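You operate a simulated robot arm through the tools that you are given. There is no shell and no other tool. Be economical: measure what you need, move in short steps, check, and stop when the job is done.

Carry out the task below with a simulated robot arm. There is one attempt and no reset: what you move stays moved.

TASK
Set the controls near the worktop under the window. At the end: the gold toe stud is turned to loose; the gold heel stud is turned to loose; the silver toe stud is turned to loose; the silver heel stud is turned to loose; whatever was shut is shut again. Leave all else as you found it, and nothing knocked over.

The check looks at the end state, three seconds after you hand in, the way a careful person would. Anything else that was tipped, shoved, dropped, spilled or broken makes it a failure.

THE ROBOT
A 6-joint arm with a two-finger parallel gripper, fixed in place. Base frame: the origin is at the foot of the arm, x ahead of it, y to its left, z up. Units: mm, degrees, N and s.
Its first joint turns from -66.0 to 66.0 degrees. Payload 2.45 kg.
The tool frame sits at the grasp point between the pads (the TCP): z along the fingers, y along the line on which they close. The tips reach 24 mm beyond it. Largest opening 68 mm; finger width 17, thickness 10; the body of the gripper, 40 by 70 mm, starts 41 mm behind the TCP.
Orientation is that of the tool frame in the base frame, as [roll, pitch, yaw] about the fixed x, y, z axes, in that order (R = Rz(yaw) Ry(pitch) Rx(roll)). With the fingers straight down and closing along the base's y, the tool's x points along the base's -x, its y along +y and its z along -z.

THE INTERFACE
- The arm moves only by the tool step_arm. Its arguments are lists of equal length, an entry for each row: "xyz": the shift along the tool's x, y, z in mm, a list of three; "turn": the turn, a rotation vector about the tool's x, y, z in rad, a list of three; "fingers": the gripper command, from -1 (shut) to 1 (fully open), values between in proportion. In form: {"xyz": [[x, y, z], ...], "turn": [[wx, wy, wz], ...], "fingers": [fingers, ...]}. A call has 1 to 20 rows; each row is the pose to reach, as a shift and turn from the pose commanded when the call began, along the tool's axes at that moment. A row lasts 0.2 s, in which the tool goes at most 50 mm and 8.6 degrees; a call with a longer step from one row to the next is refused whole, and so is a gripper value outside its range. Where a pose cannot be reached the arm comes as near as it can. A force on the tool above 40 N (or 10 N above the force at the start of the call, whichever is more), or a blocked arm, ends the call early, and 0.2 s more pass. Each finger travels about 108 mm/s and halts on what it meets, pressing with about 34 N; the grip force reading is that of the motor and also rises with nothing between the fingers. The clock runs only during rows and for 0.2 s after the last one: add rows that repeat a pose to give the fingers time. It gives the time, the measured TCP pose, the force on the tool (base axes), the opening and the grip force at its end, in the units of the frame above (readings bear some noise).
- Cameras (640 x 400 px; columns grow to the right, rows downward): "scene" is fixed at [184.6, 428.6, 1467.1]; the picture's right is [-0.58, -0.81, 0.00], its down [-0.44, 0.31, -0.84] and it looks along [0.68, -0.49, -0.54] (base axes); focal length 351 px, centre (320, 200). "wrist" rides on the gripper at [-32, 0, -39] in the tool frame; the picture's right is [0.00, -1.00, 0.00], its down [0.97, 0.00, -0.24] and it looks along [0.24, 0.00, 0.97] (tool axes); focal length 218 px, centre (320, 200). There is no depth. A picture from a camera that has moved, and an enlarged one, comes with that camera's place and axes in the base frame and with its lens.
- camera(camera): a new picture of that camera. It takes no simulated time.
- close_up(camera, box): a new picture of the part [left, top, right, bottom] of that camera's present view, enlarged. It takes no simulated time.
- sign_off(): hands the job in; it is judged then, once.

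Go step by step. Nothing tells you positions but the pictures and the camera data: compare them with the known pose of the tool, close in by small moves and look again before you grip or let go. The budget is 90 turns and 42 pictures, counting those below and the enlarged ones. Unless the task says otherwise, let go and move clear before handing in, and close with one line.

The tools are called after ">>>" by a JSON object that holds its "fn" and its "kwargs". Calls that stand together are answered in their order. step_arm: Moves the arm, as the interface text tells. Its arguments: {"type":"object","properties":{"xyz":{"type":"array"},"turn":{"type":"array"},"fingers":{"type":"array"}},"required":["xyz","turn","fingers"]} The other tools are called the same way: camera (camera) takes a picture; close_up (camera, box) takes an enlarged picture of a part of a camera's view; sign_off () hands the job in.

At the start:

```text
t: 0.0
position: [498.1, 69.9, 1276.9]
ee_rot: [-180.0, -0.1, 179.9]
force: [0.3, -0.9, 0.4]
grip_width: 67.8
finger_force: 0.0
```

scene: 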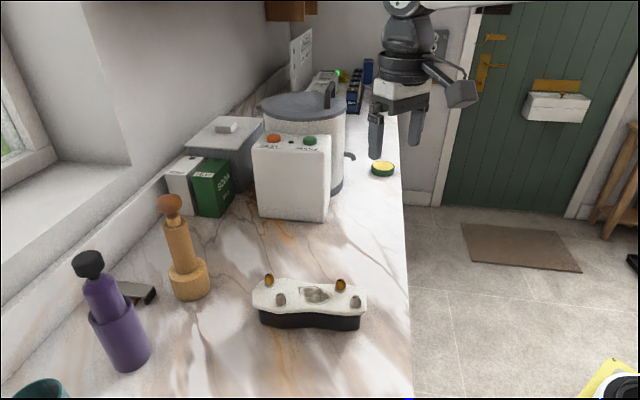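
wrist: 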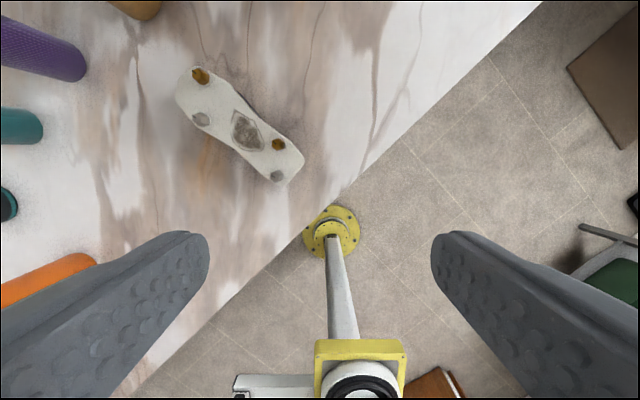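

I see a sole-shaped board with two gold and two silver studs on the worktop. I'll enlarge it to read the markings.

>>> {"fn": "close_up", "kwargs": {"camera": "scene", "box": [240, 260, 380, 345]}}

>>> {"fn": "close_up", "kwargs": {"camera": "wrist", "box": [160, 50, 320, 200]}}

>>> {"fn": "close_up", "kwargs": {"camera": "scene", "box": [160, 60, 420, 230]}}

```text
4.57 times, centred on (310, 302) of scene
camera zoom: at [184.6, 428.6, 1467.1], right [-0.58, -0.81, 0.0], down [-0.44, 0.31, -0.84], along [0.68, -0.49, -0.54], focal length 1605 px, centre (366, -269)
```

zoom: 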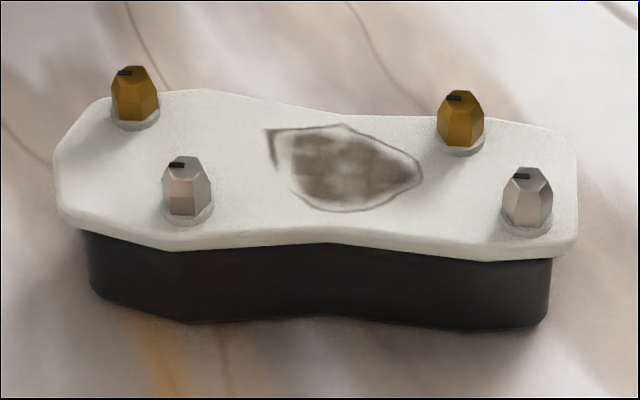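

```text
2.67 times, centred on (240, 125) of wrist
camera zoom: at [531.1, 70.0, 1315.4], right [0.0, -1.0, 0.0], down [-0.97, 0.0, 0.24], along [-0.24, 0.0, -0.97], focal length 582 px, centre (533, 400)
```

zoom: 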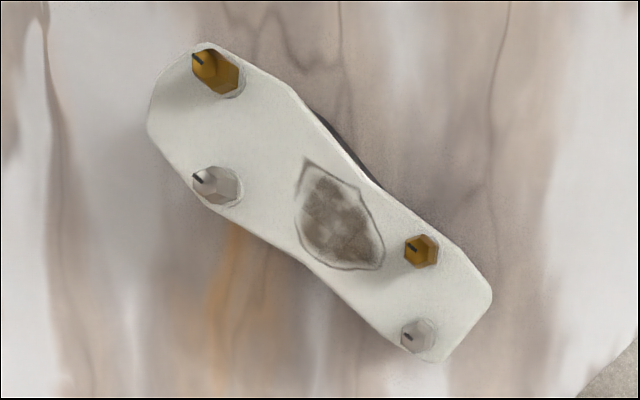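

```text
2.35 times, centred on (290, 145) of scene
camera zoom: at [184.6, 428.6, 1467.1], right [-0.58, -0.81, 0.0], down [-0.44, 0.31, -0.84], along [0.68, -0.49, -0.54], focal length 826 px, centre (391, 329)
```

zoom: 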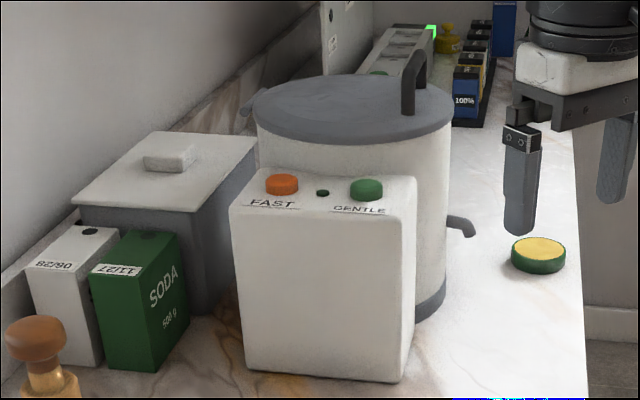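

The four knobs each carry a black pointer, and triangulating puts their heads near z≈985 to 990. There are no visible labels yet, so I'll move closer for a better look.

>>> {"fn": "step_arm", "kwargs": {"xyz": [[-12, 25, 20], [-24, 50, 42], [-36, 75, 64], [-48, 100, 85], [-50, 110, 107], [-50, 110, 107]], "turn": [[0, 0, 0], [0, 0, 0], [0, 0, 0], [0, 0, 0], [0, 0, 0], [0, 0, 0]], "fingers": [1, 1, 1, 1, 1, 1]}}

>>> {"fn": "camera", "kwargs": {"camera": "wrist"}}

```text
t: 1.4
position: [548.6, 180.0, 1168.6]
ee_rot: [180.0, 0.0, 180.0]
force: [0.6, 0.0, -0.9]
grip_width: 68.2
finger_force: 0.1
```

```text
36 pictures are left
camera wrist: at [581.5, 181.0, 1207.8], right [0.0, -1.0, 0.0], down [-0.97, 0.0, 0.24], along [-0.24, 0.0, -0.97], focal length 218 px, centre (320, 200)
```

wrist: 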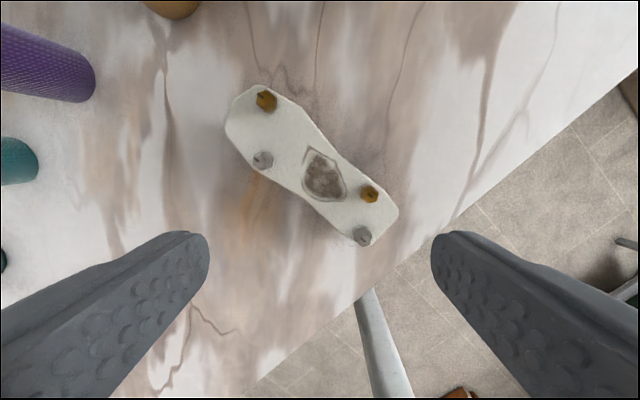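

Triangulation from this pose agrees: G1≈(622,231), S1≈(568,238), G2≈(535,131), S2≈(487,136), heads at z≈990. I'll enlarge to look for marks.

>>> {"fn": "close_up", "kwargs": {"camera": "wrist", "box": [215, 75, 415, 255]}}

>>> {"fn": "close_up", "kwargs": {"camera": "scene", "box": [280, 20, 400, 110]}}

```text
2.22 times, centred on (315, 165) of wrist
camera zoom: at [581.5, 181.0, 1207.8], right [0.0, -1.0, 0.0], down [-0.97, 0.0, 0.24], along [-0.24, 0.0, -0.97], focal length 485 px, centre (331, 278)
```

zoom: 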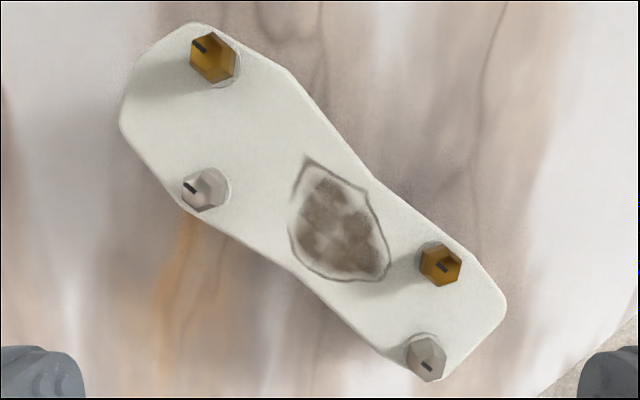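

```text
4.44 times, centred on (340, 65) of scene
camera zoom: at [184.5, 428.6, 1467.1], right [-0.58, -0.81, 0.0], down [-0.44, 0.31, -0.84], along [0.68, -0.49, -0.54], focal length 1560 px, centre (231, 800)
```

zoom: 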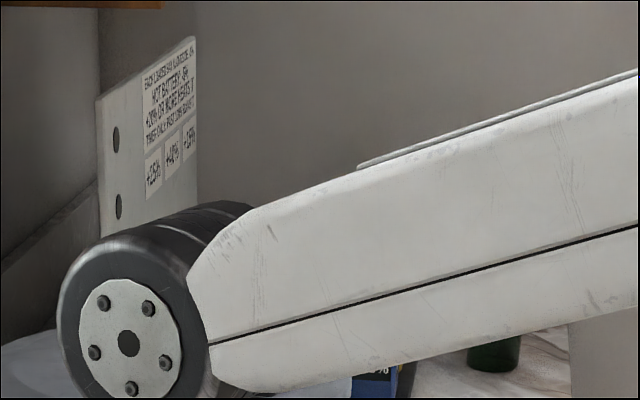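

The wall notes have nothing to do with the studs, and all the pointers lie along the board, toward the toe. I'll go above the gold toe stud and look closely before descending.

>>> {"fn": "step_arm", "kwargs": {"xyz": [[-24, 17, 30], [-48, 34, 60], [-73, 51, 90], [-73, 51, 90]], "turn": [[0, 0, 0], [0, 0, 0], [0, 0, 0], [0, 0, 0]], "fingers": [1, 1, 1, 1]}}

>>> {"fn": "camera", "kwargs": {"camera": "wrist"}}

>>> {"fn": "camera", "kwargs": {"camera": "scene"}}

```text
t: 2.4
position: [622.5, 230.3, 1079.0]
ee_rot: [180.0, 0.1, 180.0]
force: [0.4, 0.1, -0.8]
grip_width: 68.1
finger_force: 0.0
```

```text
33 pictures are left
camera wrist: at [655.6, 231.7, 1118.4], right [0.0, -1.0, 0.0], down [-0.97, 0.0, 0.24], along [-0.24, 0.0, -0.97], focal length 218 px, centre (320, 200)
```

wrist: 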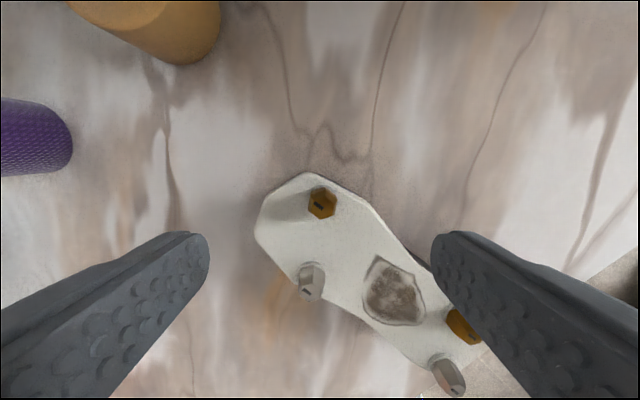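

```text
32 pictures are left
```

scene: 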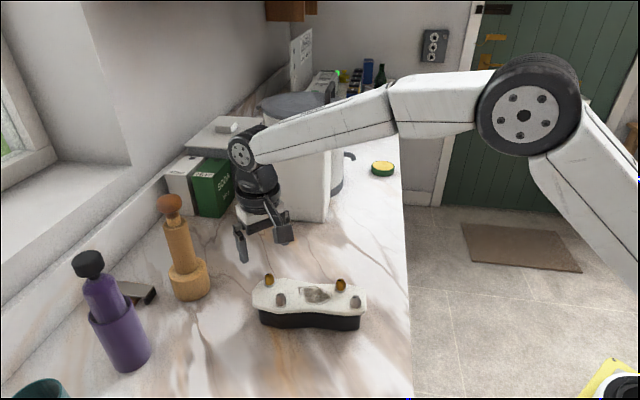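

The stud is where I expected, at z≈991. I'll enlarge it for the hex orientation.

>>> {"fn": "close_up", "kwargs": {"camera": "wrist", "box": [280, 175, 360, 225]}}

```text
8.00 times, centred on (320, 200) of wrist
camera zoom: at [655.6, 231.7, 1118.4], right [0.0, -1.0, 0.0], down [-0.97, 0.0, 0.24], along [-0.24, 0.0, -0.97], focal length 1746 px, centre (320, 200)
```

zoom: 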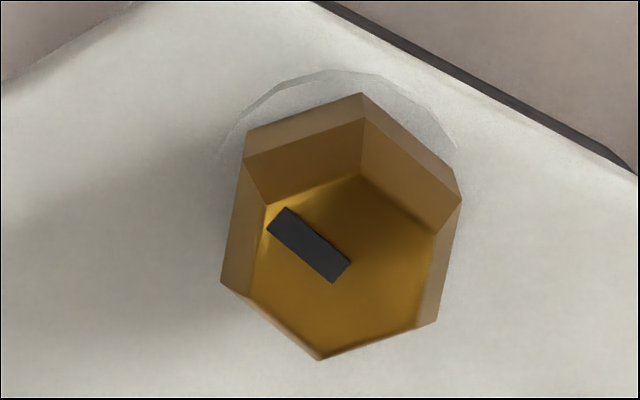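

The pointer is aligned with a hex corner at about 50° in base, so flats face 80°. I'll yaw −10°, narrow the fingers and come down with the tips just above the stud, then look.

>>> {"fn": "step_arm", "kwargs": {"xyz": [[1, 0, 20], [2, 0, 40], [2, 0, 58], [2, 0, 58]], "turn": [[0, 0, 0.0875], [0, 0, 0.175], [0, 0, 0.175], [0, 0, 0.175]], "fingers": [0.4, 0.3, 0.3, 0.3]}}

>>> {"fn": "camera", "kwargs": {"camera": "wrist"}}

>>> {"fn": "close_up", "kwargs": {"camera": "scene", "box": [220, 200, 380, 300]}}

```text
t: 3.4
position: [620.8, 230.5, 1020.7]
ee_rot: [-180.0, 0.0, 170.0]
force: [-0.6, -0.2, 0.7]
grip_width: 44.2
finger_force: 0.1
```

```text
30 pictures are left
camera wrist: at [653.0, 226.2, 1060.2], right [-0.17, -0.98, 0.0], down [-0.96, 0.17, 0.24], along [-0.24, 0.04, -0.97], focal length 218 px, centre (320, 200)
```

wrist: 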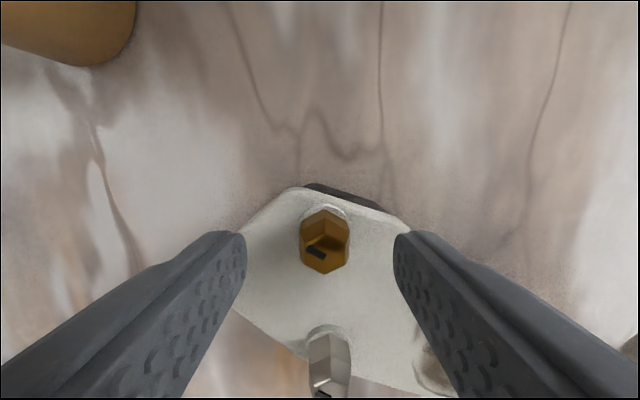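

```text
4.00 times, centred on (300, 250) of scene
camera zoom: at [184.6, 428.6, 1467.1], right [-0.58, -0.81, 0.0], down [-0.44, 0.31, -0.84], along [0.68, -0.49, -0.54], focal length 1404 px, centre (400, 0)
```

zoom: 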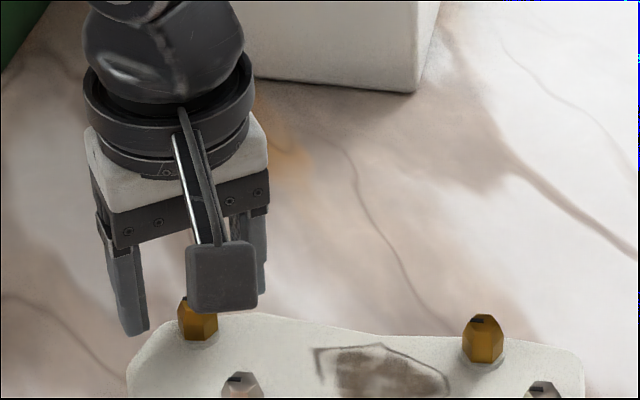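

The stud is centred to within about 1 mm, with its top at z≈1000 and the plate near z≈973. I'll descend 18 mm, nudge 1 mm sideways and close.

>>> {"fn": "step_arm", "kwargs": {"xyz": [[0, -1.2, 9], [0, -1.2, 18], [0, -1.2, 18], [0, -1.2, 18], [0, -1.2, 18], [0, -1.2, 18]], "turn": [[0, 0, 0], [0, 0, 0], [0, 0, 0], [0, 0, 0], [0, 0, 0], [0, 0, 0]], "fingers": [0.3, 0.3, 0.0, -0.4, -0.7, -0.7]}}

>>> {"fn": "camera", "kwargs": {"camera": "wrist"}}

```text
t: 4.8
position: [619.7, 228.6, 1004.4]
ee_rot: [180.0, 0.2, 170.1]
force: [3.2, -3.5, 14.1]
grip_width: 17.8
finger_force: 33.4
```

```text
28 pictures are left
camera wrist: at [652.5, 224.7, 1043.2], right [-0.17, -0.98, 0.0], down [-0.96, 0.17, 0.24], along [-0.23, 0.04, -0.97], focal length 218 px, centre (320, 200)
```

wrist: 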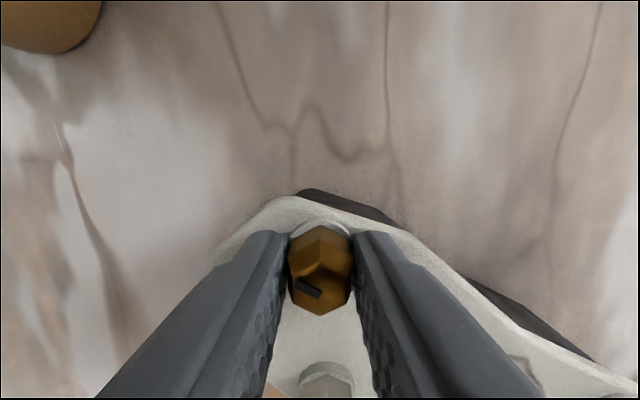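

Gripped on the flats at 17.8 mm. Now I'll turn anticlockwise seen from above (tool z negative), 45° to begin with.

>>> {"fn": "step_arm", "kwargs": {"xyz": [[0, 0, 0], [0, 0, 0], [0, 0, 0], [0, 0, 0], [0, 0, 0], [0, 0, 0], [0, 0, 0]], "turn": [[0, 0, -0.13], [0, 0, -0.26], [0, 0, -0.39], [0, 0, -0.52], [0, 0, -0.65], [0, 0, -0.785], [0, 0, -0.785]], "fingers": [-0.7, -0.7, -0.7, -0.7, -0.7, -0.7, -0.7]}}

>>> {"fn": "camera", "kwargs": {"camera": "wrist"}}

```text
t: 6.4
position: [619.7, 228.2, 1004.1]
ee_rot: [-179.9, 0.2, -145.0]
force: [11.0, -8.3, 15.7]
grip_width: 16.9
finger_force: 33.8
```

```text
27 pictures are left
camera wrist: at [646.5, 248.0, 1043.3], right [0.57, -0.82, 0.0], down [-0.8, -0.56, 0.24], along [-0.19, -0.14, -0.97], focal length 218 px, centre (320, 200)
```

wrist: 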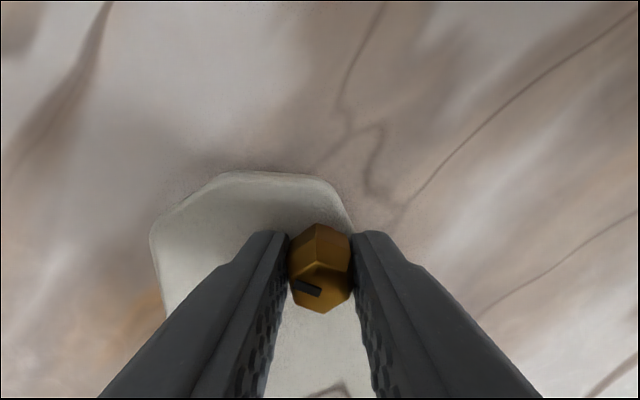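

The stud turns with the gripper. There's a slight side load, so I'll shift 1 mm with it and turn another 45°.

>>> {"fn": "step_arm", "kwargs": {"xyz": [[0, -1, 0], [0, -1, 0], [0, -1, 0], [0, -1, 0], [0, -1, 0], [0, -1, 0], [0, -1, 0]], "turn": [[0, 0, -0.13], [0, 0, -0.26], [0, 0, -0.39], [0, 0, -0.52], [0, 0, -0.65], [0, 0, -0.785], [0, 0, -0.785]], "fingers": [-0.7, -0.7, -0.7, -0.7, -0.7, -0.7, -0.7]}}

>>> {"fn": "camera", "kwargs": {"camera": "wrist"}}

```text
t: 8.0
position: [619.6, 227.9, 1004.7]
ee_rot: [-179.9, 0.1, -99.9]
force: [2.6, 0.3, 20.9]
grip_width: 17.3
finger_force: 34.2
```

```text
26 pictures are left
camera wrist: at [626.0, 260.4, 1043.1], right [0.99, -0.17, 0.0], down [-0.17, -0.96, 0.24], along [-0.04, -0.24, -0.97], focal length 218 px, centre (320, 200)
```

wrist: 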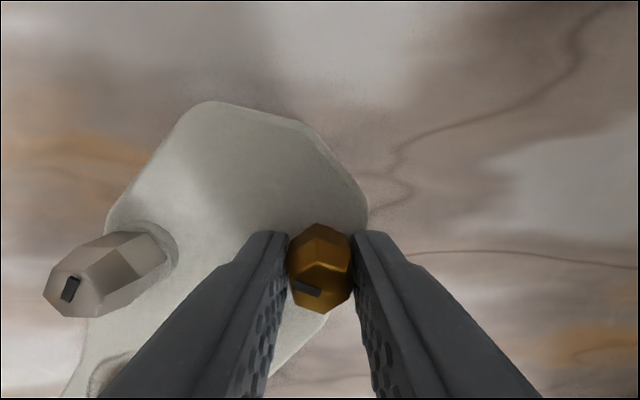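

It has turned 90° cleanly. I'll feel for a stop with another 22°.

>>> {"fn": "step_arm", "kwargs": {"xyz": [[0, 0, 0], [0, 0, 0], [0, 0, 0], [0, 0, 0]], "turn": [[0, 0, -0.1], [0, 0, -0.2], [0, 0, -0.3], [0, 0, -0.39]], "fingers": [-0.7, -0.7, -0.7, -0.7]}}

>>> {"fn": "camera", "kwargs": {"camera": "wrist"}}

```text
t: 9.0
position: [620.2, 229.2, 1004.0]
ee_rot: [-179.9, 0.0, -77.6]
force: [7.8, 4.9, 13.9]
grip_width: 17.2
finger_force: 33.5
```

```text
25 pictures are left
camera wrist: at [614.0, 260.2, 1043.2], right [0.98, 0.22, 0.0], down [0.21, -0.95, 0.24], along [0.05, -0.23, -0.97], focal length 218 px, centre (320, 200)
```

wrist: 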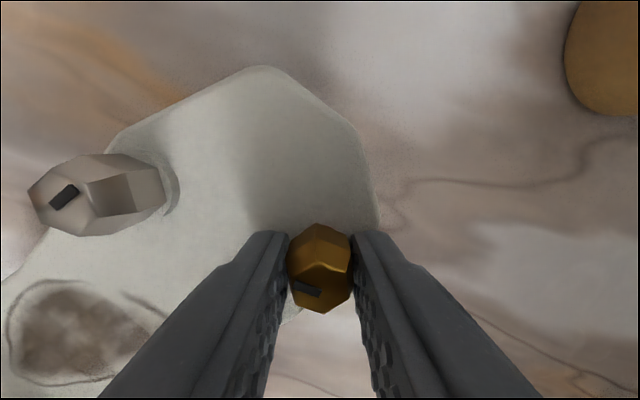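

Still turning freely with the grip at 112°. I'll continue towards 180°, watching for a stop.

>>> {"fn": "step_arm", "kwargs": {"xyz": [[0, 0, 0], [0, 0, 0], [0, 0, 0], [0, 0, 0], [0, 0, 0], [0, 0, 0], [0, 0, 0], [0, 0, 0], [0, 0, 0], [0, 0, 0]], "turn": [[0, 0, -0.13], [0, 0, -0.26], [0, 0, -0.39], [0, 0, -0.52], [0, 0, -0.65], [0, 0, -0.78], [0, 0, -0.91], [0, 0, -1.04], [0, 0, -1.17], [0, 0, -1.17]], "fingers": [-0.7, -0.7, -0.7, -0.7, -0.7, -0.7, -0.7, -0.7, -0.7, -0.7]}}

>>> {"fn": "camera", "kwargs": {"camera": "wrist"}}

```text
t: 11.2
position: [618.3, 228.5, 1004.4]
ee_rot: [-180.0, -0.1, -10.6]
force: [3.2, 6.2, 17.5]
grip_width: 17.7
finger_force: 34.3
```

```text
24 pictures are left
camera wrist: at [588.9, 235.5, 1043.1], right [0.18, 0.98, 0.0], down [0.95, -0.18, 0.24], along [0.24, -0.04, -0.97], focal length 218 px, centre (320, 200)
```

wrist: 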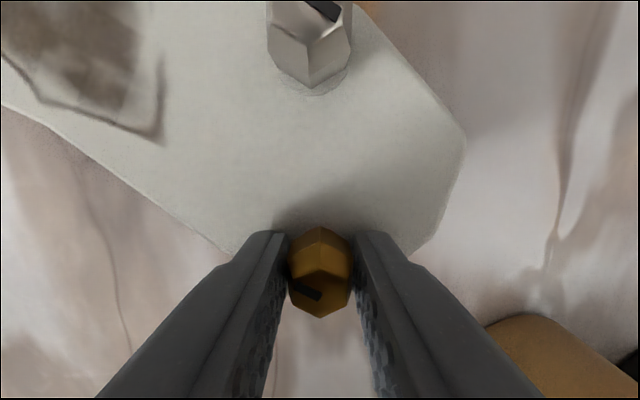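

180° turned, still no slip and no stop. I'll continue.

>>> {"fn": "step_arm", "kwargs": {"xyz": [[0, 0, 0], [0, 0, 0], [0, 0, 0], [0, 0, 0], [0, 0, 0], [0, 0, 0], [0, 0, 0], [0, 0, 0], [0, 0, 0], [0, 0, 0], [0, 0, 0], [0, 0, 0], [0, 0, 0]], "turn": [[0, 0, -0.13], [0, 0, -0.26], [0, 0, -0.39], [0, 0, -0.52], [0, 0, -0.65], [0, 0, -0.78], [0, 0, -0.91], [0, 0, -1.04], [0, 0, -1.17], [0, 0, -1.3], [0, 0, -1.43], [0, 0, -1.56], [0, 0, -1.56]], "fingers": [-0.7, -0.7, -0.7, -0.7, -0.7, -0.7, -0.7, -0.7, -0.7, -0.7, -0.7, -0.7, -0.7]}}

>>> {"fn": "camera", "kwargs": {"camera": "wrist"}}

```text
t: 12.4
position: [611.4, 246.3, 1005.6]
ee_rot: [178.1, -1.0, 20.9]
force: [-1.6, 0.6, -1.1]
grip_width: 18.0
finger_force: 33.6
out of reach, approached as far as the arm can: row 4, 5
stopped in row 5: the force on the tool passed its limit (the readings are from after the stop); the commanded pose is now the measured one
```

```text
23 pictures are left
camera wrist: at [580.9, 236.6, 1044.1], right [-0.36, 0.93, -0.03], down [0.9, 0.35, 0.26], along [0.25, 0.06, -0.97], focal length 218 px, centre (320, 200)
```

wrist: 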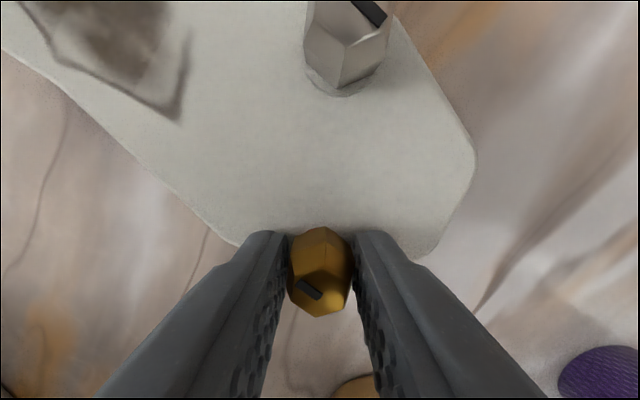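

The wrist hit its joint limit and the tool shifted, so I need to see whether the board got dragged.

>>> {"fn": "camera", "kwargs": {"camera": "scene"}}

>>> {"fn": "close_up", "kwargs": {"camera": "scene", "box": [240, 260, 380, 345]}}

```text
22 pictures are left
```

scene: 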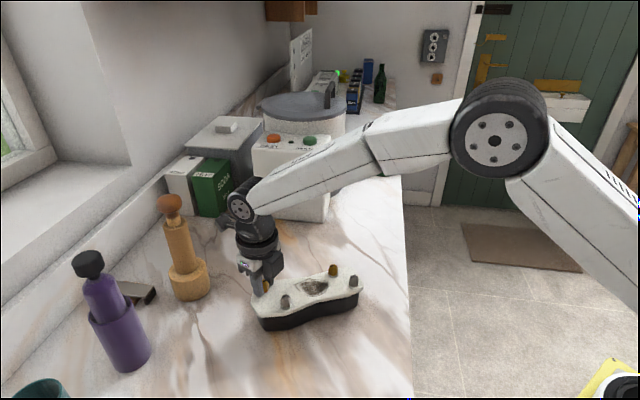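

```text
4.57 times, centred on (310, 302) of scene
camera zoom: at [184.5, 428.6, 1467.1], right [-0.58, -0.81, 0.0], down [-0.44, 0.31, -0.84], along [0.68, -0.49, -0.54], focal length 1605 px, centre (366, -269)
```

zoom: 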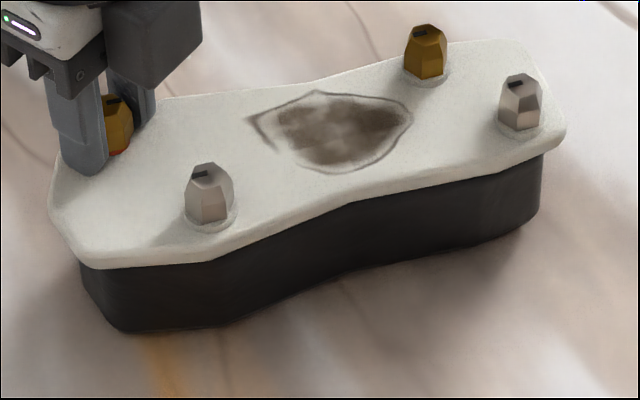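

The board is a free body: it turned about 23° anticlockwise with the stud. The stud seems to have reached a stop at about 180°, and a red band now shows under it, so it is loose. I'll let go, rise and unwind, then put the board back by holding a still-tight heel stud.

>>> {"fn": "step_arm", "kwargs": {"xyz": [[0, 0, 0], [0, 0, 0], [0, 0, -20], [0, 0, -50], [0, 0, -80], [0, 0, -80]], "turn": [[0, 0, 0], [0, 0, 0], [0, 0, 0], [0, 0, 0], [0, 0, 0], [0, 0, 0]], "fingers": [-0.2, 0.3, 0.3, 0.3, 0.3, 0.3]}}

>>> {"fn": "step_arm", "kwargs": {"xyz": [[0, 0, 0], [0, 0, 0], [0, 0, 0], [0, 0, 0], [0, 0, 0], [0, 0, 0], [0, 0, 0], [0, 0, 0], [0, 0, 0], [0, 0, 0], [0, 0, 0], [0, 0, 0], [0, 0, 0], [0, 0, 0], [0, 0, 0], [0, 0, 0], [0, 0, 0], [0, 0, 0], [0, 0, 0], [0, 0, 0]], "turn": [[0, 0, 0.13], [0, 0, 0.26], [0, 0, 0.39], [0, 0, 0.52], [0, 0, 0.65], [0, 0, 0.78], [0, 0, 0.91], [0, 0, 1.04], [0, 0, 1.17], [0, 0, 1.3], [0, 0, 1.43], [0, 0, 1.56], [0, 0, 1.69], [0, 0, 1.82], [0, 0, 1.95], [0, 0, 2.08], [0, 0, 2.21], [0, 0, 2.34], [0, 0, 2.47], [0, 0, 2.55]], "fingers": [0.3, 0.3, 0.3, 0.3, 0.3, 0.3, 0.3, 0.3, 0.3, 0.3, 0.3, 0.3, 0.3, 0.3, 0.3, 0.3, 0.3, 0.3, 0.3, 0.3]}}

>>> {"fn": "camera", "kwargs": {"camera": "wrist"}}

>>> {"fn": "close_up", "kwargs": {"camera": "scene", "box": [240, 260, 380, 345]}}

```text
t: 13.8
position: [609.0, 250.6, 1085.6]
ee_rot: [178.0, -1.1, 20.8]
force: [-0.1, 0.3, 0.1]
grip_width: 44.3
finger_force: 0.1
```

```text
t: 18.0
position: [607.3, 248.0, 1086.5]
ee_rot: [-177.9, -0.1, -125.3]
force: [0.8, 0.6, 1.2]
grip_width: 44.3
finger_force: 0.0
```

```text
20 pictures are left
camera wrist: at [626.7, 276.2, 1124.7], right [0.82, -0.58, 0.04], down [-0.57, -0.79, 0.24], along [-0.11, -0.22, -0.97], focal length 218 px, centre (320, 200)
```

wrist: 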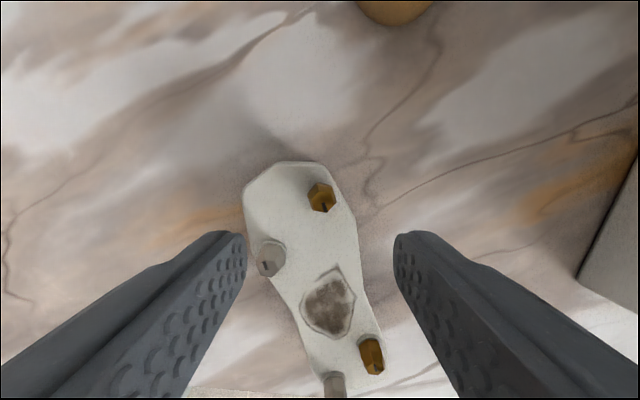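

```text
4.57 times, centred on (310, 302) of scene
camera zoom: at [184.6, 428.6, 1467.1], right [-0.58, -0.81, 0.0], down [-0.44, 0.31, -0.84], along [0.68, -0.49, -0.54], focal length 1605 px, centre (366, -269)
```

zoom: 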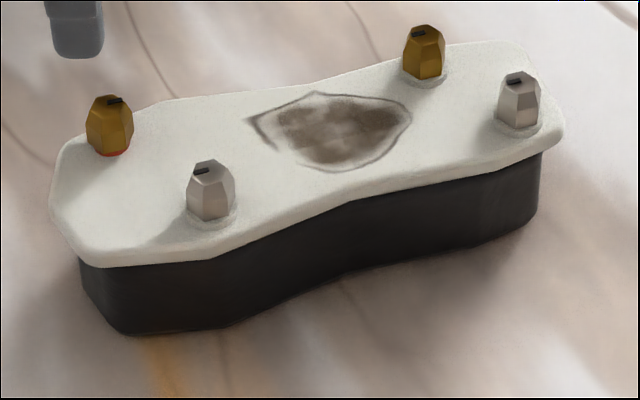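

The gold toe stud now points the opposite way with a red band showing, so it is loose. Next I'll go over the gold heel stud at about (571,118), yaw 193°, and correct the tilt.

>>> {"fn": "step_arm", "kwargs": {"xyz": [[20, -7.5, 0], [42, -15, 0], [63, -22.5, 0], [84, -30, 0], [105, -37.5, 0], [126.7, -45.2, 0], [126.7, -45.2, 0]], "turn": [[-0.006, 0.002, 0.122], [-0.012, 0.004, 0.244], [-0.018, 0.007, 0.367], [-0.023, 0.009, 0.489], [-0.029, 0.011, 0.611], [-0.035, 0.0135, 0.733], [-0.035, 0.0135, 0.733]], "fingers": [0.3, 0.3, 0.3, 0.3, 0.3, 0.3, 0.3]}}

>>> {"fn": "camera", "kwargs": {"camera": "wrist"}}

```text
t: 19.6
position: [573.6, 122.5, 1089.1]
ee_rot: [-179.8, -0.2, -167.3]
force: [0.3, -0.1, 0.6]
grip_width: 44.3
finger_force: 0.1
```

```text
18 pictures are left
camera wrist: at [606.1, 130.3, 1127.6], right [0.22, -0.98, 0.0], down [-0.95, -0.21, 0.24], along [-0.24, -0.06, -0.97], focal length 218 px, centre (320, 200)
```

wrist: 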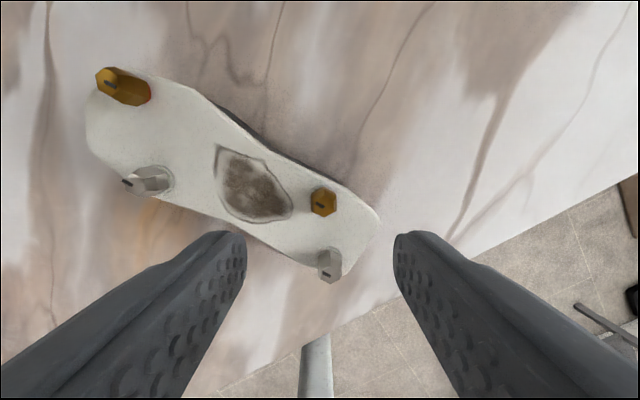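

The stud is offset only about (+2.5, −1.3) mm in the tool frame. I'll descend and grip.

>>> {"fn": "step_arm", "kwargs": {"xyz": [[1, -0.5, 30], [2.5, -1.3, 60], [2.5, -1.3, 85.5], [2.5, -1.3, 85.5], [2.5, -1.3, 85.5], [2.5, -1.3, 85.5], [2.5, -1.3, 85.5], [2.5, -1.3, 85.5]], "turn": [[0, 0, 0], [0, 0, 0], [0, 0, 0], [0, 0, 0], [0, 0, 0], [0, 0, 0], [0, 0, 0], [0, 0, 0]], "fingers": [0.3, 0.3, 0.3, 0.3, 0.0, -0.4, -0.7, -0.7]}}

>>> {"fn": "camera", "kwargs": {"camera": "wrist"}}

```text
t: 21.2
position: [571.1, 123.0, 1003.8]
ee_rot: [180.0, 0.2, -167.1]
force: [1.0, -4.2, 0.7]
grip_width: 18.1
finger_force: 4.9
stopped in row 8: the force on the tool passed its limit (the readings are from after the stop); the commanded pose is now the measured one
```

```text
17 pictures are left
camera wrist: at [603.3, 129.5, 1043.6], right [0.22, -0.97, 0.0], down [-0.95, -0.22, 0.24], along [-0.23, -0.05, -0.97], focal length 218 px, centre (320, 200)
```

wrist: 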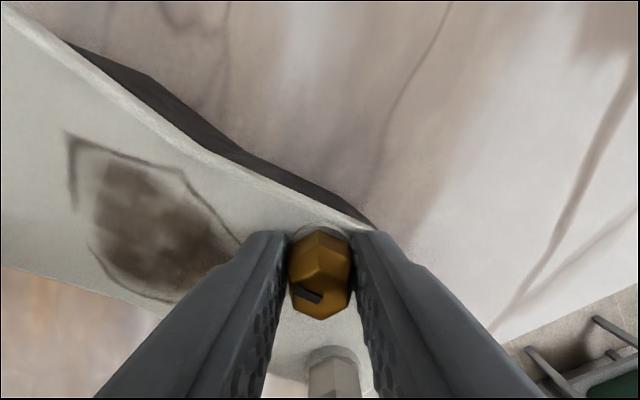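

Gripped at 18 mm. I'll carry the board back, moving the stud toward (532.5,129.5) while turning 22° clockwise against its tight stop.

>>> {"fn": "step_arm", "kwargs": {"xyz": [[0, 0, 0], [4.5, 1.9, 0], [9, 3.8, 0], [13.5, 5.6, 0], [18, 7.5, 0], [22.5, 9.3, 0], [27, 11.2, 0], [31.5, 13, 0], [36.2, 15, 0], [36.2, 15, 0]], "turn": [[0, 0, 0], [0, 0, 0.05], [0, 0, 0.1], [0, 0, 0.15], [0, 0, 0.2], [0, 0, 0.25], [0, 0, 0.3], [0, 0, 0.345], [0, 0, 0.39], [0, 0, 0.39]], "fingers": [-0.8, -0.8, -0.8, -0.8, -0.8, -0.8, -0.8, -0.8, -0.8, -0.8]}}

>>> {"fn": "close_up", "kwargs": {"camera": "scene", "box": [240, 260, 380, 345]}}

```text
t: 23.4
position: [533.5, 131.5, 1004.5]
ee_rot: [179.9, 0.3, 170.5]
force: [0.5, 0.7, 0.4]
grip_width: 17.5
finger_force: 33.9
```

```text
4.57 times, centred on (310, 302) of scene
camera zoom: at [184.6, 428.6, 1467.1], right [-0.58, -0.81, 0.0], down [-0.44, 0.31, -0.84], along [0.68, -0.49, -0.54], focal length 1605 px, centre (366, -269)
```

zoom: 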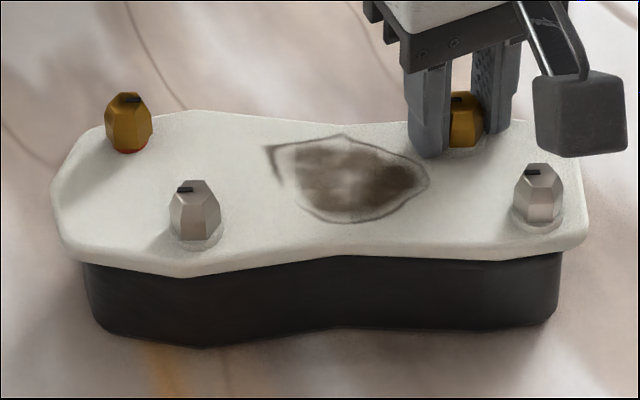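

The board is nearly back. Comparing pointer pixels with the original picture, it still needs about 7° clockwise about this stud and no translation.

>>> {"fn": "step_arm", "kwargs": {"xyz": [[0, 0, 0], [0, 0, 0], [0, 0, 0], [0, 0, 0]], "turn": [[0, 0, 0.045], [0, 0, 0.09], [0, 0, 0.135], [0, 0, 0.135]], "fingers": [-0.8, -0.8, -0.8, -0.8]}}

>>> {"fn": "close_up", "kwargs": {"camera": "scene", "box": [240, 260, 380, 345]}}

>>> {"fn": "camera", "kwargs": {"camera": "wrist"}}

```text
t: 24.4
position: [532.2, 129.8, 1004.9]
ee_rot: [179.8, 0.2, 162.8]
force: [-0.4, 0.5, 1.1]
grip_width: 17.2
finger_force: 34.2
```

```text
4.57 times, centred on (310, 302) of scene
camera zoom: at [184.5, 428.6, 1467.1], right [-0.58, -0.81, 0.0], down [-0.44, 0.31, -0.84], along [0.68, -0.49, -0.54], focal length 1605 px, centre (366, -269)
```

zoom: 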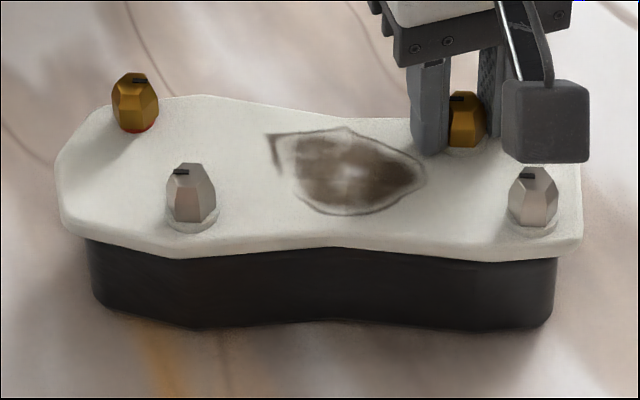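

```text
14 pictures are left
camera wrist: at [563.7, 120.4, 1043.6], right [-0.3, -0.96, 0.0], down [-0.93, 0.29, 0.24], along [-0.23, 0.07, -0.97], focal length 218 px, centre (320, 200)
```

wrist: 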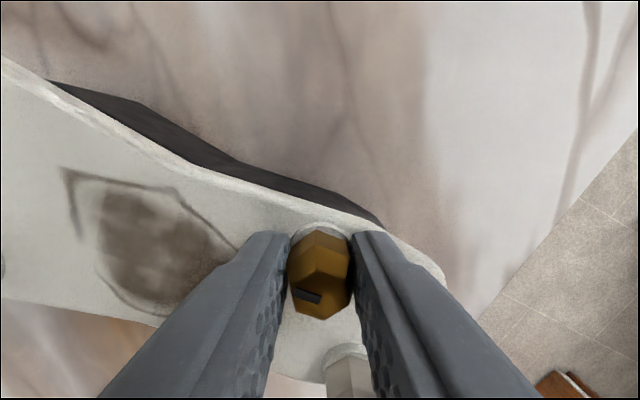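

About 2.4° remains, so one more small correction.

>>> {"fn": "step_arm", "kwargs": {"xyz": [[0, 0.4, 0], [-0.2, 0.8, 0], [-0.2, 0.8, 0]], "turn": [[0, 0, 0.03], [0, 0, 0.058], [0, 0, 0.058]], "fingers": [-0.8, -0.8, -0.8]}}

>>> {"fn": "close_up", "kwargs": {"camera": "scene", "box": [240, 260, 380, 345]}}

```text
t: 25.2
position: [532.8, 129.3, 1004.7]
ee_rot: [179.8, 0.1, 159.4]
force: [-6.2, -6.2, 10.9]
grip_width: 17.3
finger_force: 34.3
```

```text
4.57 times, centred on (310, 302) of scene
camera zoom: at [184.2, 428.4, 1467.2], right [-0.58, -0.81, 0.0], down [-0.44, 0.31, -0.84], along [0.68, -0.49, -0.54], focal length 1605 px, centre (366, -269)
```

zoom: 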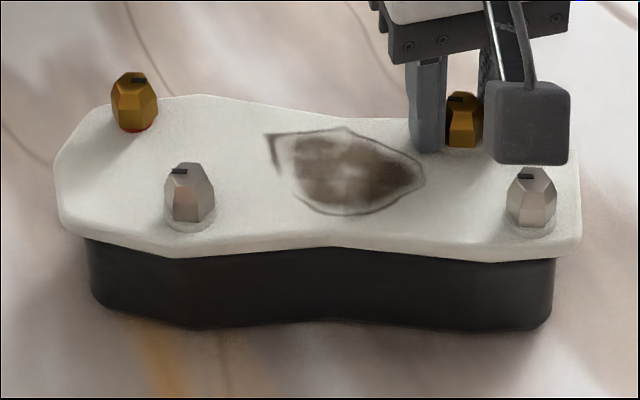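

The board is within about 2° and a few mm of its original pose. The grip has slipped a little, so I'll open, realign to the flats at yaw ≈172° and regrip before turning.

>>> {"fn": "step_arm", "kwargs": {"xyz": [[0, 0, 0], [0, 0, 0], [0, 0, 0], [0, 0, 0], [0, 0, 0], [0, 0, 0], [0, 0, 0], [0, 0, 0]], "turn": [[0, 0, 0], [0, 0, 0], [0, 0, -0.11], [0, 0, -0.22], [0, 0, -0.22], [0, 0, -0.22], [0, 0, -0.22], [0, 0, -0.22]], "fingers": [-0.2, 0.2, 0.2, 0.2, -0.1, -0.5, -0.8, -0.8]}}

>>> {"fn": "step_arm", "kwargs": {"xyz": [[0, 0, 0], [0, 0, 0], [0, 0, 0], [0, 0, 0], [0, 0, 0], [0, 0, 0], [0, 0, 0], [0, 0, 0], [0, 0, 0], [0, 0, 0], [0, 0, 0], [0, 0, 0], [0, 0, 0], [0, 0, 0], [0, 0, 0], [0, 0, 0], [0, 0, 0], [0, 0, 0]], "turn": [[0, 0, -0.13], [0, 0, -0.26], [0, 0, -0.39], [0, 0, -0.52], [0, 0, -0.65], [0, 0, -0.78], [0, 0, -0.91], [0, 0, -1.04], [0, 0, -1.17], [0, 0, -1.3], [0, 0, -1.43], [0, 0, -1.56], [0, 0, -1.69], [0, 0, -1.82], [0, 0, -1.95], [0, 0, -2.08], [0, 0, -2.2], [0, 0, -2.2]], "fingers": [-0.8, -0.8, -0.8, -0.8, -0.8, -0.8, -0.8, -0.8, -0.8, -0.8, -0.8, -0.8, -0.8, -0.8, -0.8, -0.8, -0.8, -0.8]}}

```text
t: 27.0
position: [531.5, 130.4, 1003.7]
ee_rot: [179.8, 0.2, 172.1]
force: [-0.5, -2.1, 0.0]
grip_width: 17.7
finger_force: 34.0
```

```text
t: 30.8
position: [533.1, 130.1, 1004.0]
ee_rot: [-179.7, 0.0, -61.7]
force: [-3.5, 4.1, 1.0]
grip_width: 17.8
finger_force: 34.5
```

126° done smoothly; now the last ~53°.

>>> {"fn": "step_arm", "kwargs": {"xyz": [[0, 0, 0], [0, 0, 0], [0, 0, 0], [0, 0, 0], [0, 0, 0], [0, 0, 0], [0, 0, 0], [0, 0, 0], [0, 0, 0]], "turn": [[0, 0, -0.13], [0, 0, -0.26], [0, 0, -0.39], [0, 0, -0.52], [0, 0, -0.65], [0, 0, -0.78], [0, 0, -0.87], [0, 0, -0.93], [0, 0, -0.93]], "fingers": [-0.8, -0.8, -0.8, -0.8, -0.8, -0.8, -0.8, -0.8, -0.8]}}

>>> {"fn": "close_up", "kwargs": {"camera": "scene", "box": [240, 260, 380, 345]}}

```text
t: 32.8
position: [532.7, 130.0, 1005.5]
ee_rot: [-179.9, -0.1, -8.4]
force: [0.7, 0.3, 0.2]
grip_width: 17.5
finger_force: 34.5
```

```text
4.57 times, centred on (310, 302) of scene
camera zoom: at [184.6, 428.7, 1467.1], right [-0.58, -0.81, 0.0], down [-0.44, 0.31, -0.84], along [0.68, -0.49, -0.54], focal length 1605 px, centre (366, -269)
```

zoom: 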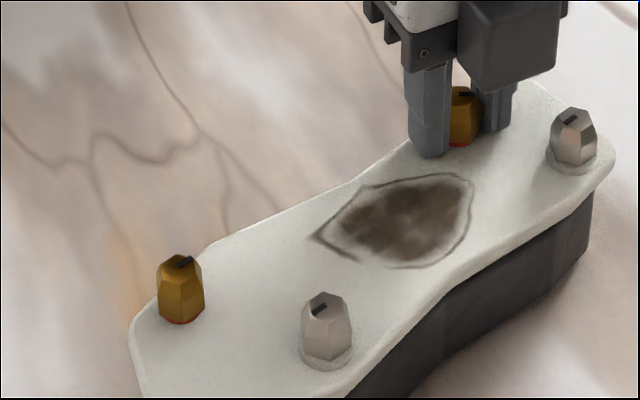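

Gold heel now shows its red band, but the board turned with it by about 43°, so its stop came earlier. I'll release, go to the silver toe stud, turn that too, then use the still-tight silver heel stud to restore the board.

>>> {"fn": "step_arm", "kwargs": {"xyz": [[0, 0, 0], [0, 0, 0], [0, 0, -20], [0, 0, -50], [0, 0, -82], [0, 0, -82], [0, 0, -82], [0, 0, -82], [0, 0, -82], [0, 0, -82], [0, 0, -82], [0, 0, -82], [0, 0, -82], [0, 0, -82], [0, 0, -82], [0, 0, -82], [0, 0, -82]], "turn": [[0, 0, 0], [0, 0, 0], [0, 0, 0], [0, 0, 0], [0, 0, 0], [0, 0, 0.145], [0, 0, 0.29], [0, 0, 0.435], [0, 0, 0.58], [0, 0, 0.725], [0, 0, 0.87], [0, 0, 1.015], [0, 0, 1.16], [0, 0, 1.305], [0, 0, 1.45], [0, 0, 1.595], [0, 0, 1.74]], "fingers": [-0.2, 0.3, 0.3, 0.3, 0.3, 0.3, 0.3, 0.3, 0.3, 0.3, 0.3, 0.3, 0.3, 0.3, 0.3, 0.3, 0.3]}}

>>> {"fn": "step_arm", "kwargs": {"xyz": [[-6.5, 6.3, 0], [-13, 12.6, 0], [-20, 19, 0], [-26, 25, 0], [-33, 31.5, 0], [-39, 38, 0], [-46, 44, 0], [-52, 50, 0], [-59, 56, 0], [-65, 63, 0], [-72, 69, 0], [-78.6, 75.4, 0], [-78.6, 75.4, 0]], "turn": [[0, 0, 0.14], [0, 0, 0.28], [0, 0, 0.42], [0, 0, 0.56], [0, 0, 0.7], [0, 0, 0.84], [0, 0, 0.98], [0, 0, 1.12], [0, 0, 1.26], [0, 0, 1.4], [0, 0, 1.54], [0, 0, 1.674], [0, 0, 1.674]], "fingers": [0.3, 0.3, 0.3, 0.3, 0.3, 0.3, 0.3, 0.3, 0.3, 0.3, 0.3, 0.3, 0.3]}}

>>> {"fn": "camera", "kwargs": {"camera": "wrist"}}

```text
t: 36.4
position: [532.9, 129.0, 1085.5]
ee_rot: [-179.9, 0.1, -108.4]
force: [-0.4, 0.3, -0.6]
grip_width: 44.4
finger_force: 0.1
```

```text
t: 39.2
position: [485.6, 229.0, 1086.1]
ee_rot: [179.8, 0.3, 155.9]
force: [-0.1, -0.7, 0.5]
grip_width: 44.2
finger_force: 0.1
```

```text
11 pictures are left
camera wrist: at [516.2, 216.4, 1125.9], right [-0.41, -0.91, 0.0], down [-0.89, 0.4, 0.24], along [-0.22, 0.1, -0.97], focal length 218 px, centre (320, 200)
```

wrist: 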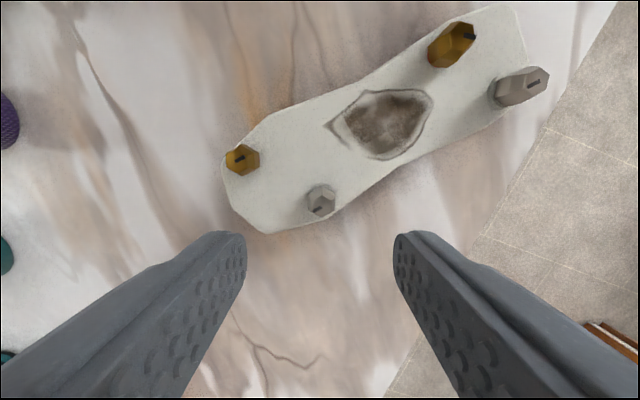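

Both gold pointers now point toward the heel, i.e. 180° from where they started. The silver toe stud is offset about (+3, +0.6) mm, so I'll descend, grip and turn 130°.

>>> {"fn": "step_arm", "kwargs": {"xyz": [[1, 0.3, 30], [3, 0.6, 60], [3, 0.6, 82.5], [3, 0.6, 82.5], [3, 0.6, 82.5], [3, 0.6, 82.5], [3, 0.6, 82.5]], "turn": [[0, 0, 0], [0, 0, 0], [0, 0, 0], [0, 0, 0], [0, 0, 0], [0, 0, 0], [0, 0, 0]], "fingers": [0.3, 0.3, 0.3, 0.0, -0.4, -0.7, -0.8]}}

>>> {"fn": "step_arm", "kwargs": {"xyz": [[0, 0, 0], [0, 0, 0], [0, 0, 0], [0, 0, 0], [0, 0, 0], [0, 0, 0], [0, 0, 0], [0, 0, 0], [0, 0, 0], [0, 0, 0], [0, 0, 0], [0, 0, 0], [0, 0, 0], [0, 0, 0], [0, 0, 0], [0, 0, 0], [0, 0, 0], [0, 0, 0], [0, 0, 0]], "turn": [[0, 0, 0], [0, 0, -0.13], [0, 0, -0.26], [0, 0, -0.39], [0, 0, -0.52], [0, 0, -0.65], [0, 0, -0.78], [0, 0, -0.91], [0, 0, -1.04], [0, 0, -1.17], [0, 0, -1.3], [0, 0, -1.43], [0, 0, -1.56], [0, 0, -1.69], [0, 0, -1.82], [0, 0, -1.95], [0, 0, -2.08], [0, 0, -2.2], [0, 0, -2.2]], "fingers": [-0.8, -0.8, -0.8, -0.8, -0.8, -0.8, -0.8, -0.8, -0.8, -0.8, -0.8, -0.8, -0.8, -0.8, -0.8, -0.8, -0.8, -0.8, -0.8]}}

>>> {"fn": "camera", "kwargs": {"camera": "wrist"}}

```text
t: 40.8
position: [484.6, 231.0, 1004.7]
ee_rot: [179.9, 0.1, 155.9]
force: [0.2, -1.7, -0.3]
grip_width: 17.2
finger_force: 34.3
```

```text
t: 44.8
position: [483.2, 230.5, 1004.6]
ee_rot: [-179.7, 0.1, -78.0]
force: [4.0, -12.9, 24.9]
grip_width: 17.4
finger_force: 33.7
```

```text
10 pictures are left
camera wrist: at [477.9, 261.6, 1043.2], right [0.98, 0.21, 0.01], down [0.2, -0.95, 0.24], along [0.06, -0.23, -0.97], focal length 218 px, centre (320, 200)
```

wrist: 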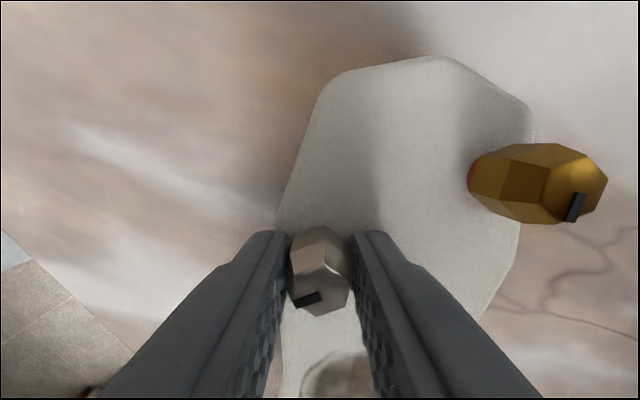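

The board held still and the pointer needs about 54° more to match the gold one. I'll turn 52°.

>>> {"fn": "step_arm", "kwargs": {"xyz": [[0, 0, 0], [0, 0, 0], [0, 0, 0], [0, 0, 0], [0, 0, 0], [0, 0, 0], [0, 0, 0], [0, 0, 0], [0, 0, 0]], "turn": [[0, 0, -0.13], [0, 0, -0.26], [0, 0, -0.39], [0, 0, -0.52], [0, 0, -0.65], [0, 0, -0.74], [0, 0, -0.83], [0, 0, -0.91], [0, 0, -0.91]], "fingers": [-0.8, -0.8, -0.8, -0.8, -0.8, -0.8, -0.8, -0.8, -0.8]}}

>>> {"fn": "camera", "kwargs": {"camera": "wrist"}}

```text
t: 46.8
position: [483.4, 230.6, 1004.6]
ee_rot: [-179.8, -0.3, -25.8]
force: [-2.8, 11.0, 13.9]
grip_width: 17.2
finger_force: 34.0
```

```text
9 pictures are left
camera wrist: at [455.1, 244.6, 1043.1], right [0.44, 0.9, 0.0], down [0.87, -0.42, 0.24], along [0.22, -0.1, -0.97], focal length 218 px, centre (320, 200)
```

wrist: 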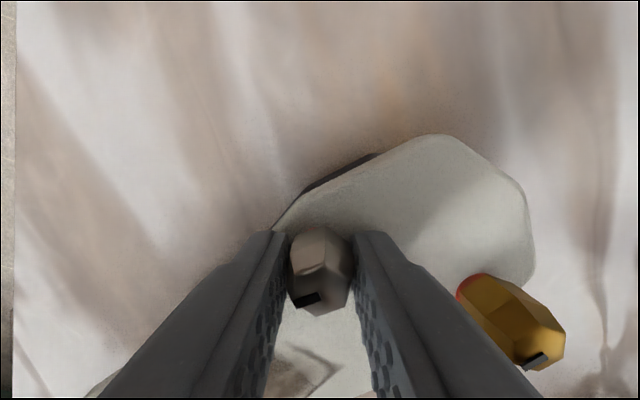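

The silver toe pointer is close to the gold one's direction. I'll check with the scene camera for the red band and the board pose.

>>> {"fn": "close_up", "kwargs": {"camera": "scene", "box": [240, 260, 400, 360]}}

```text
4.00 times, centred on (320, 310) of scene
camera zoom: at [184.3, 428.9, 1467.0], right [-0.58, -0.81, 0.0], down [-0.44, 0.31, -0.84], along [0.68, -0.49, -0.54], focal length 1404 px, centre (320, -240)
```

zoom: 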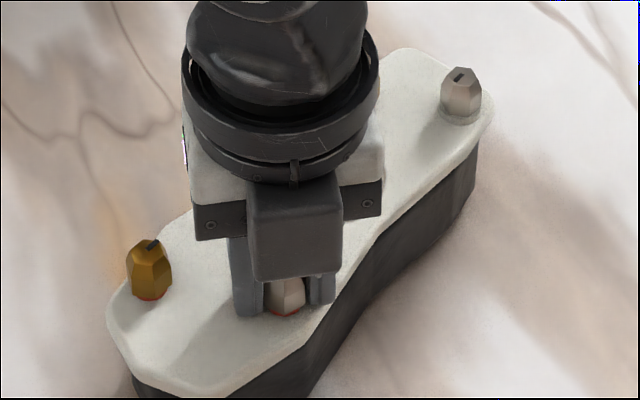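

Silver toe shows red, so it is loose. Next I'll grip the silver heel stud at about (522,104), yaw 227°, which is still tight and can bring the board back.

>>> {"fn": "step_arm", "kwargs": {"xyz": [[0, 0, 0], [0, 0, 0], [0, 0, -20], [0, 0, -50], [0, 0, -82], [6.5, 7, -82], [13, 14, -82], [19.5, 21, -82], [26, 28, -82], [32.5, 35, -82], [39, 42, -82], [45.5, 49, -82], [52, 56, -82], [58.5, 63, -82], [65, 70, -82], [71.5, 77, -82], [78, 84, -82], [84.5, 91, -82], [90.1, 96.5, -82], [90.1, 96.5, -82]], "turn": [[0, 0, 0], [0, 0, 0], [0, 0, 0], [0, 0, 0], [0, 0, 0], [0, 0, 0.134], [0, 0, 0.268], [0, 0, 0.402], [0, 0, 0.536], [0, 0, 0.67], [0, 0, 0.804], [0, 0, 0.938], [0, 0, 1.072], [0, 0, 1.206], [0, 0, 1.34], [0, 0, 1.474], [0, 0, 1.608], [0, 0, 1.74], [0, 0, 1.871], [0, 0, 1.871]], "fingers": [-0.2, 0.3, 0.3, 0.3, 0.3, 0.3, 0.3, 0.3, 0.3, 0.3, 0.3, 0.3, 0.3, 0.3, 0.3, 0.3, 0.3, 0.3, 0.3, 0.3]}}

>>> {"fn": "camera", "kwargs": {"camera": "wrist"}}

```text
t: 51.0
position: [521.6, 102.8, 1086.5]
ee_rot: [-179.9, 0.2, -133.3]
force: [1.0, -0.2, -0.3]
grip_width: 44.1
finger_force: 0.0
```

```text
7 pictures are left
camera wrist: at [545.0, 127.2, 1125.6], right [0.73, -0.69, 0.0], down [-0.67, -0.71, 0.24], along [-0.16, -0.17, -0.97], focal length 218 px, centre (320, 200)
```

wrist: 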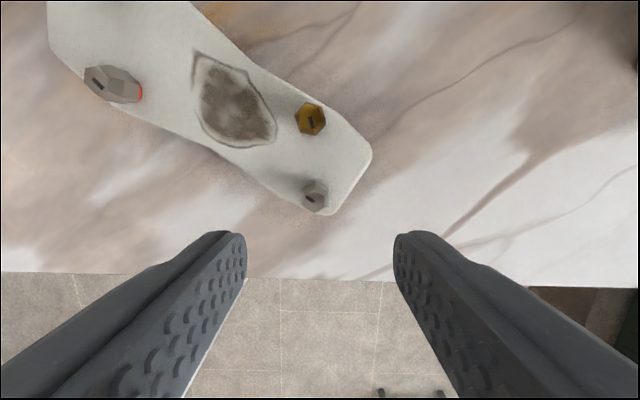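

The silver heel stud is offset about (−2.7, +3.9) mm. The gold heel pointer's direction isn't clear, so I'll enlarge it.

>>> {"fn": "close_up", "kwargs": {"camera": "wrist", "box": [60, 40, 380, 220]}}

```text
2.00 times, centred on (220, 130) of wrist
camera zoom: at [545.0, 127.2, 1125.6], right [0.73, -0.69, 0.0], down [-0.67, -0.71, 0.24], along [-0.16, -0.17, -0.97], focal length 436 px, centre (520, 340)
```

zoom: 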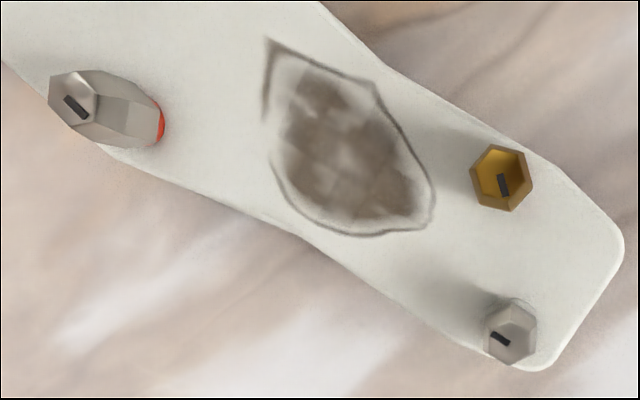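

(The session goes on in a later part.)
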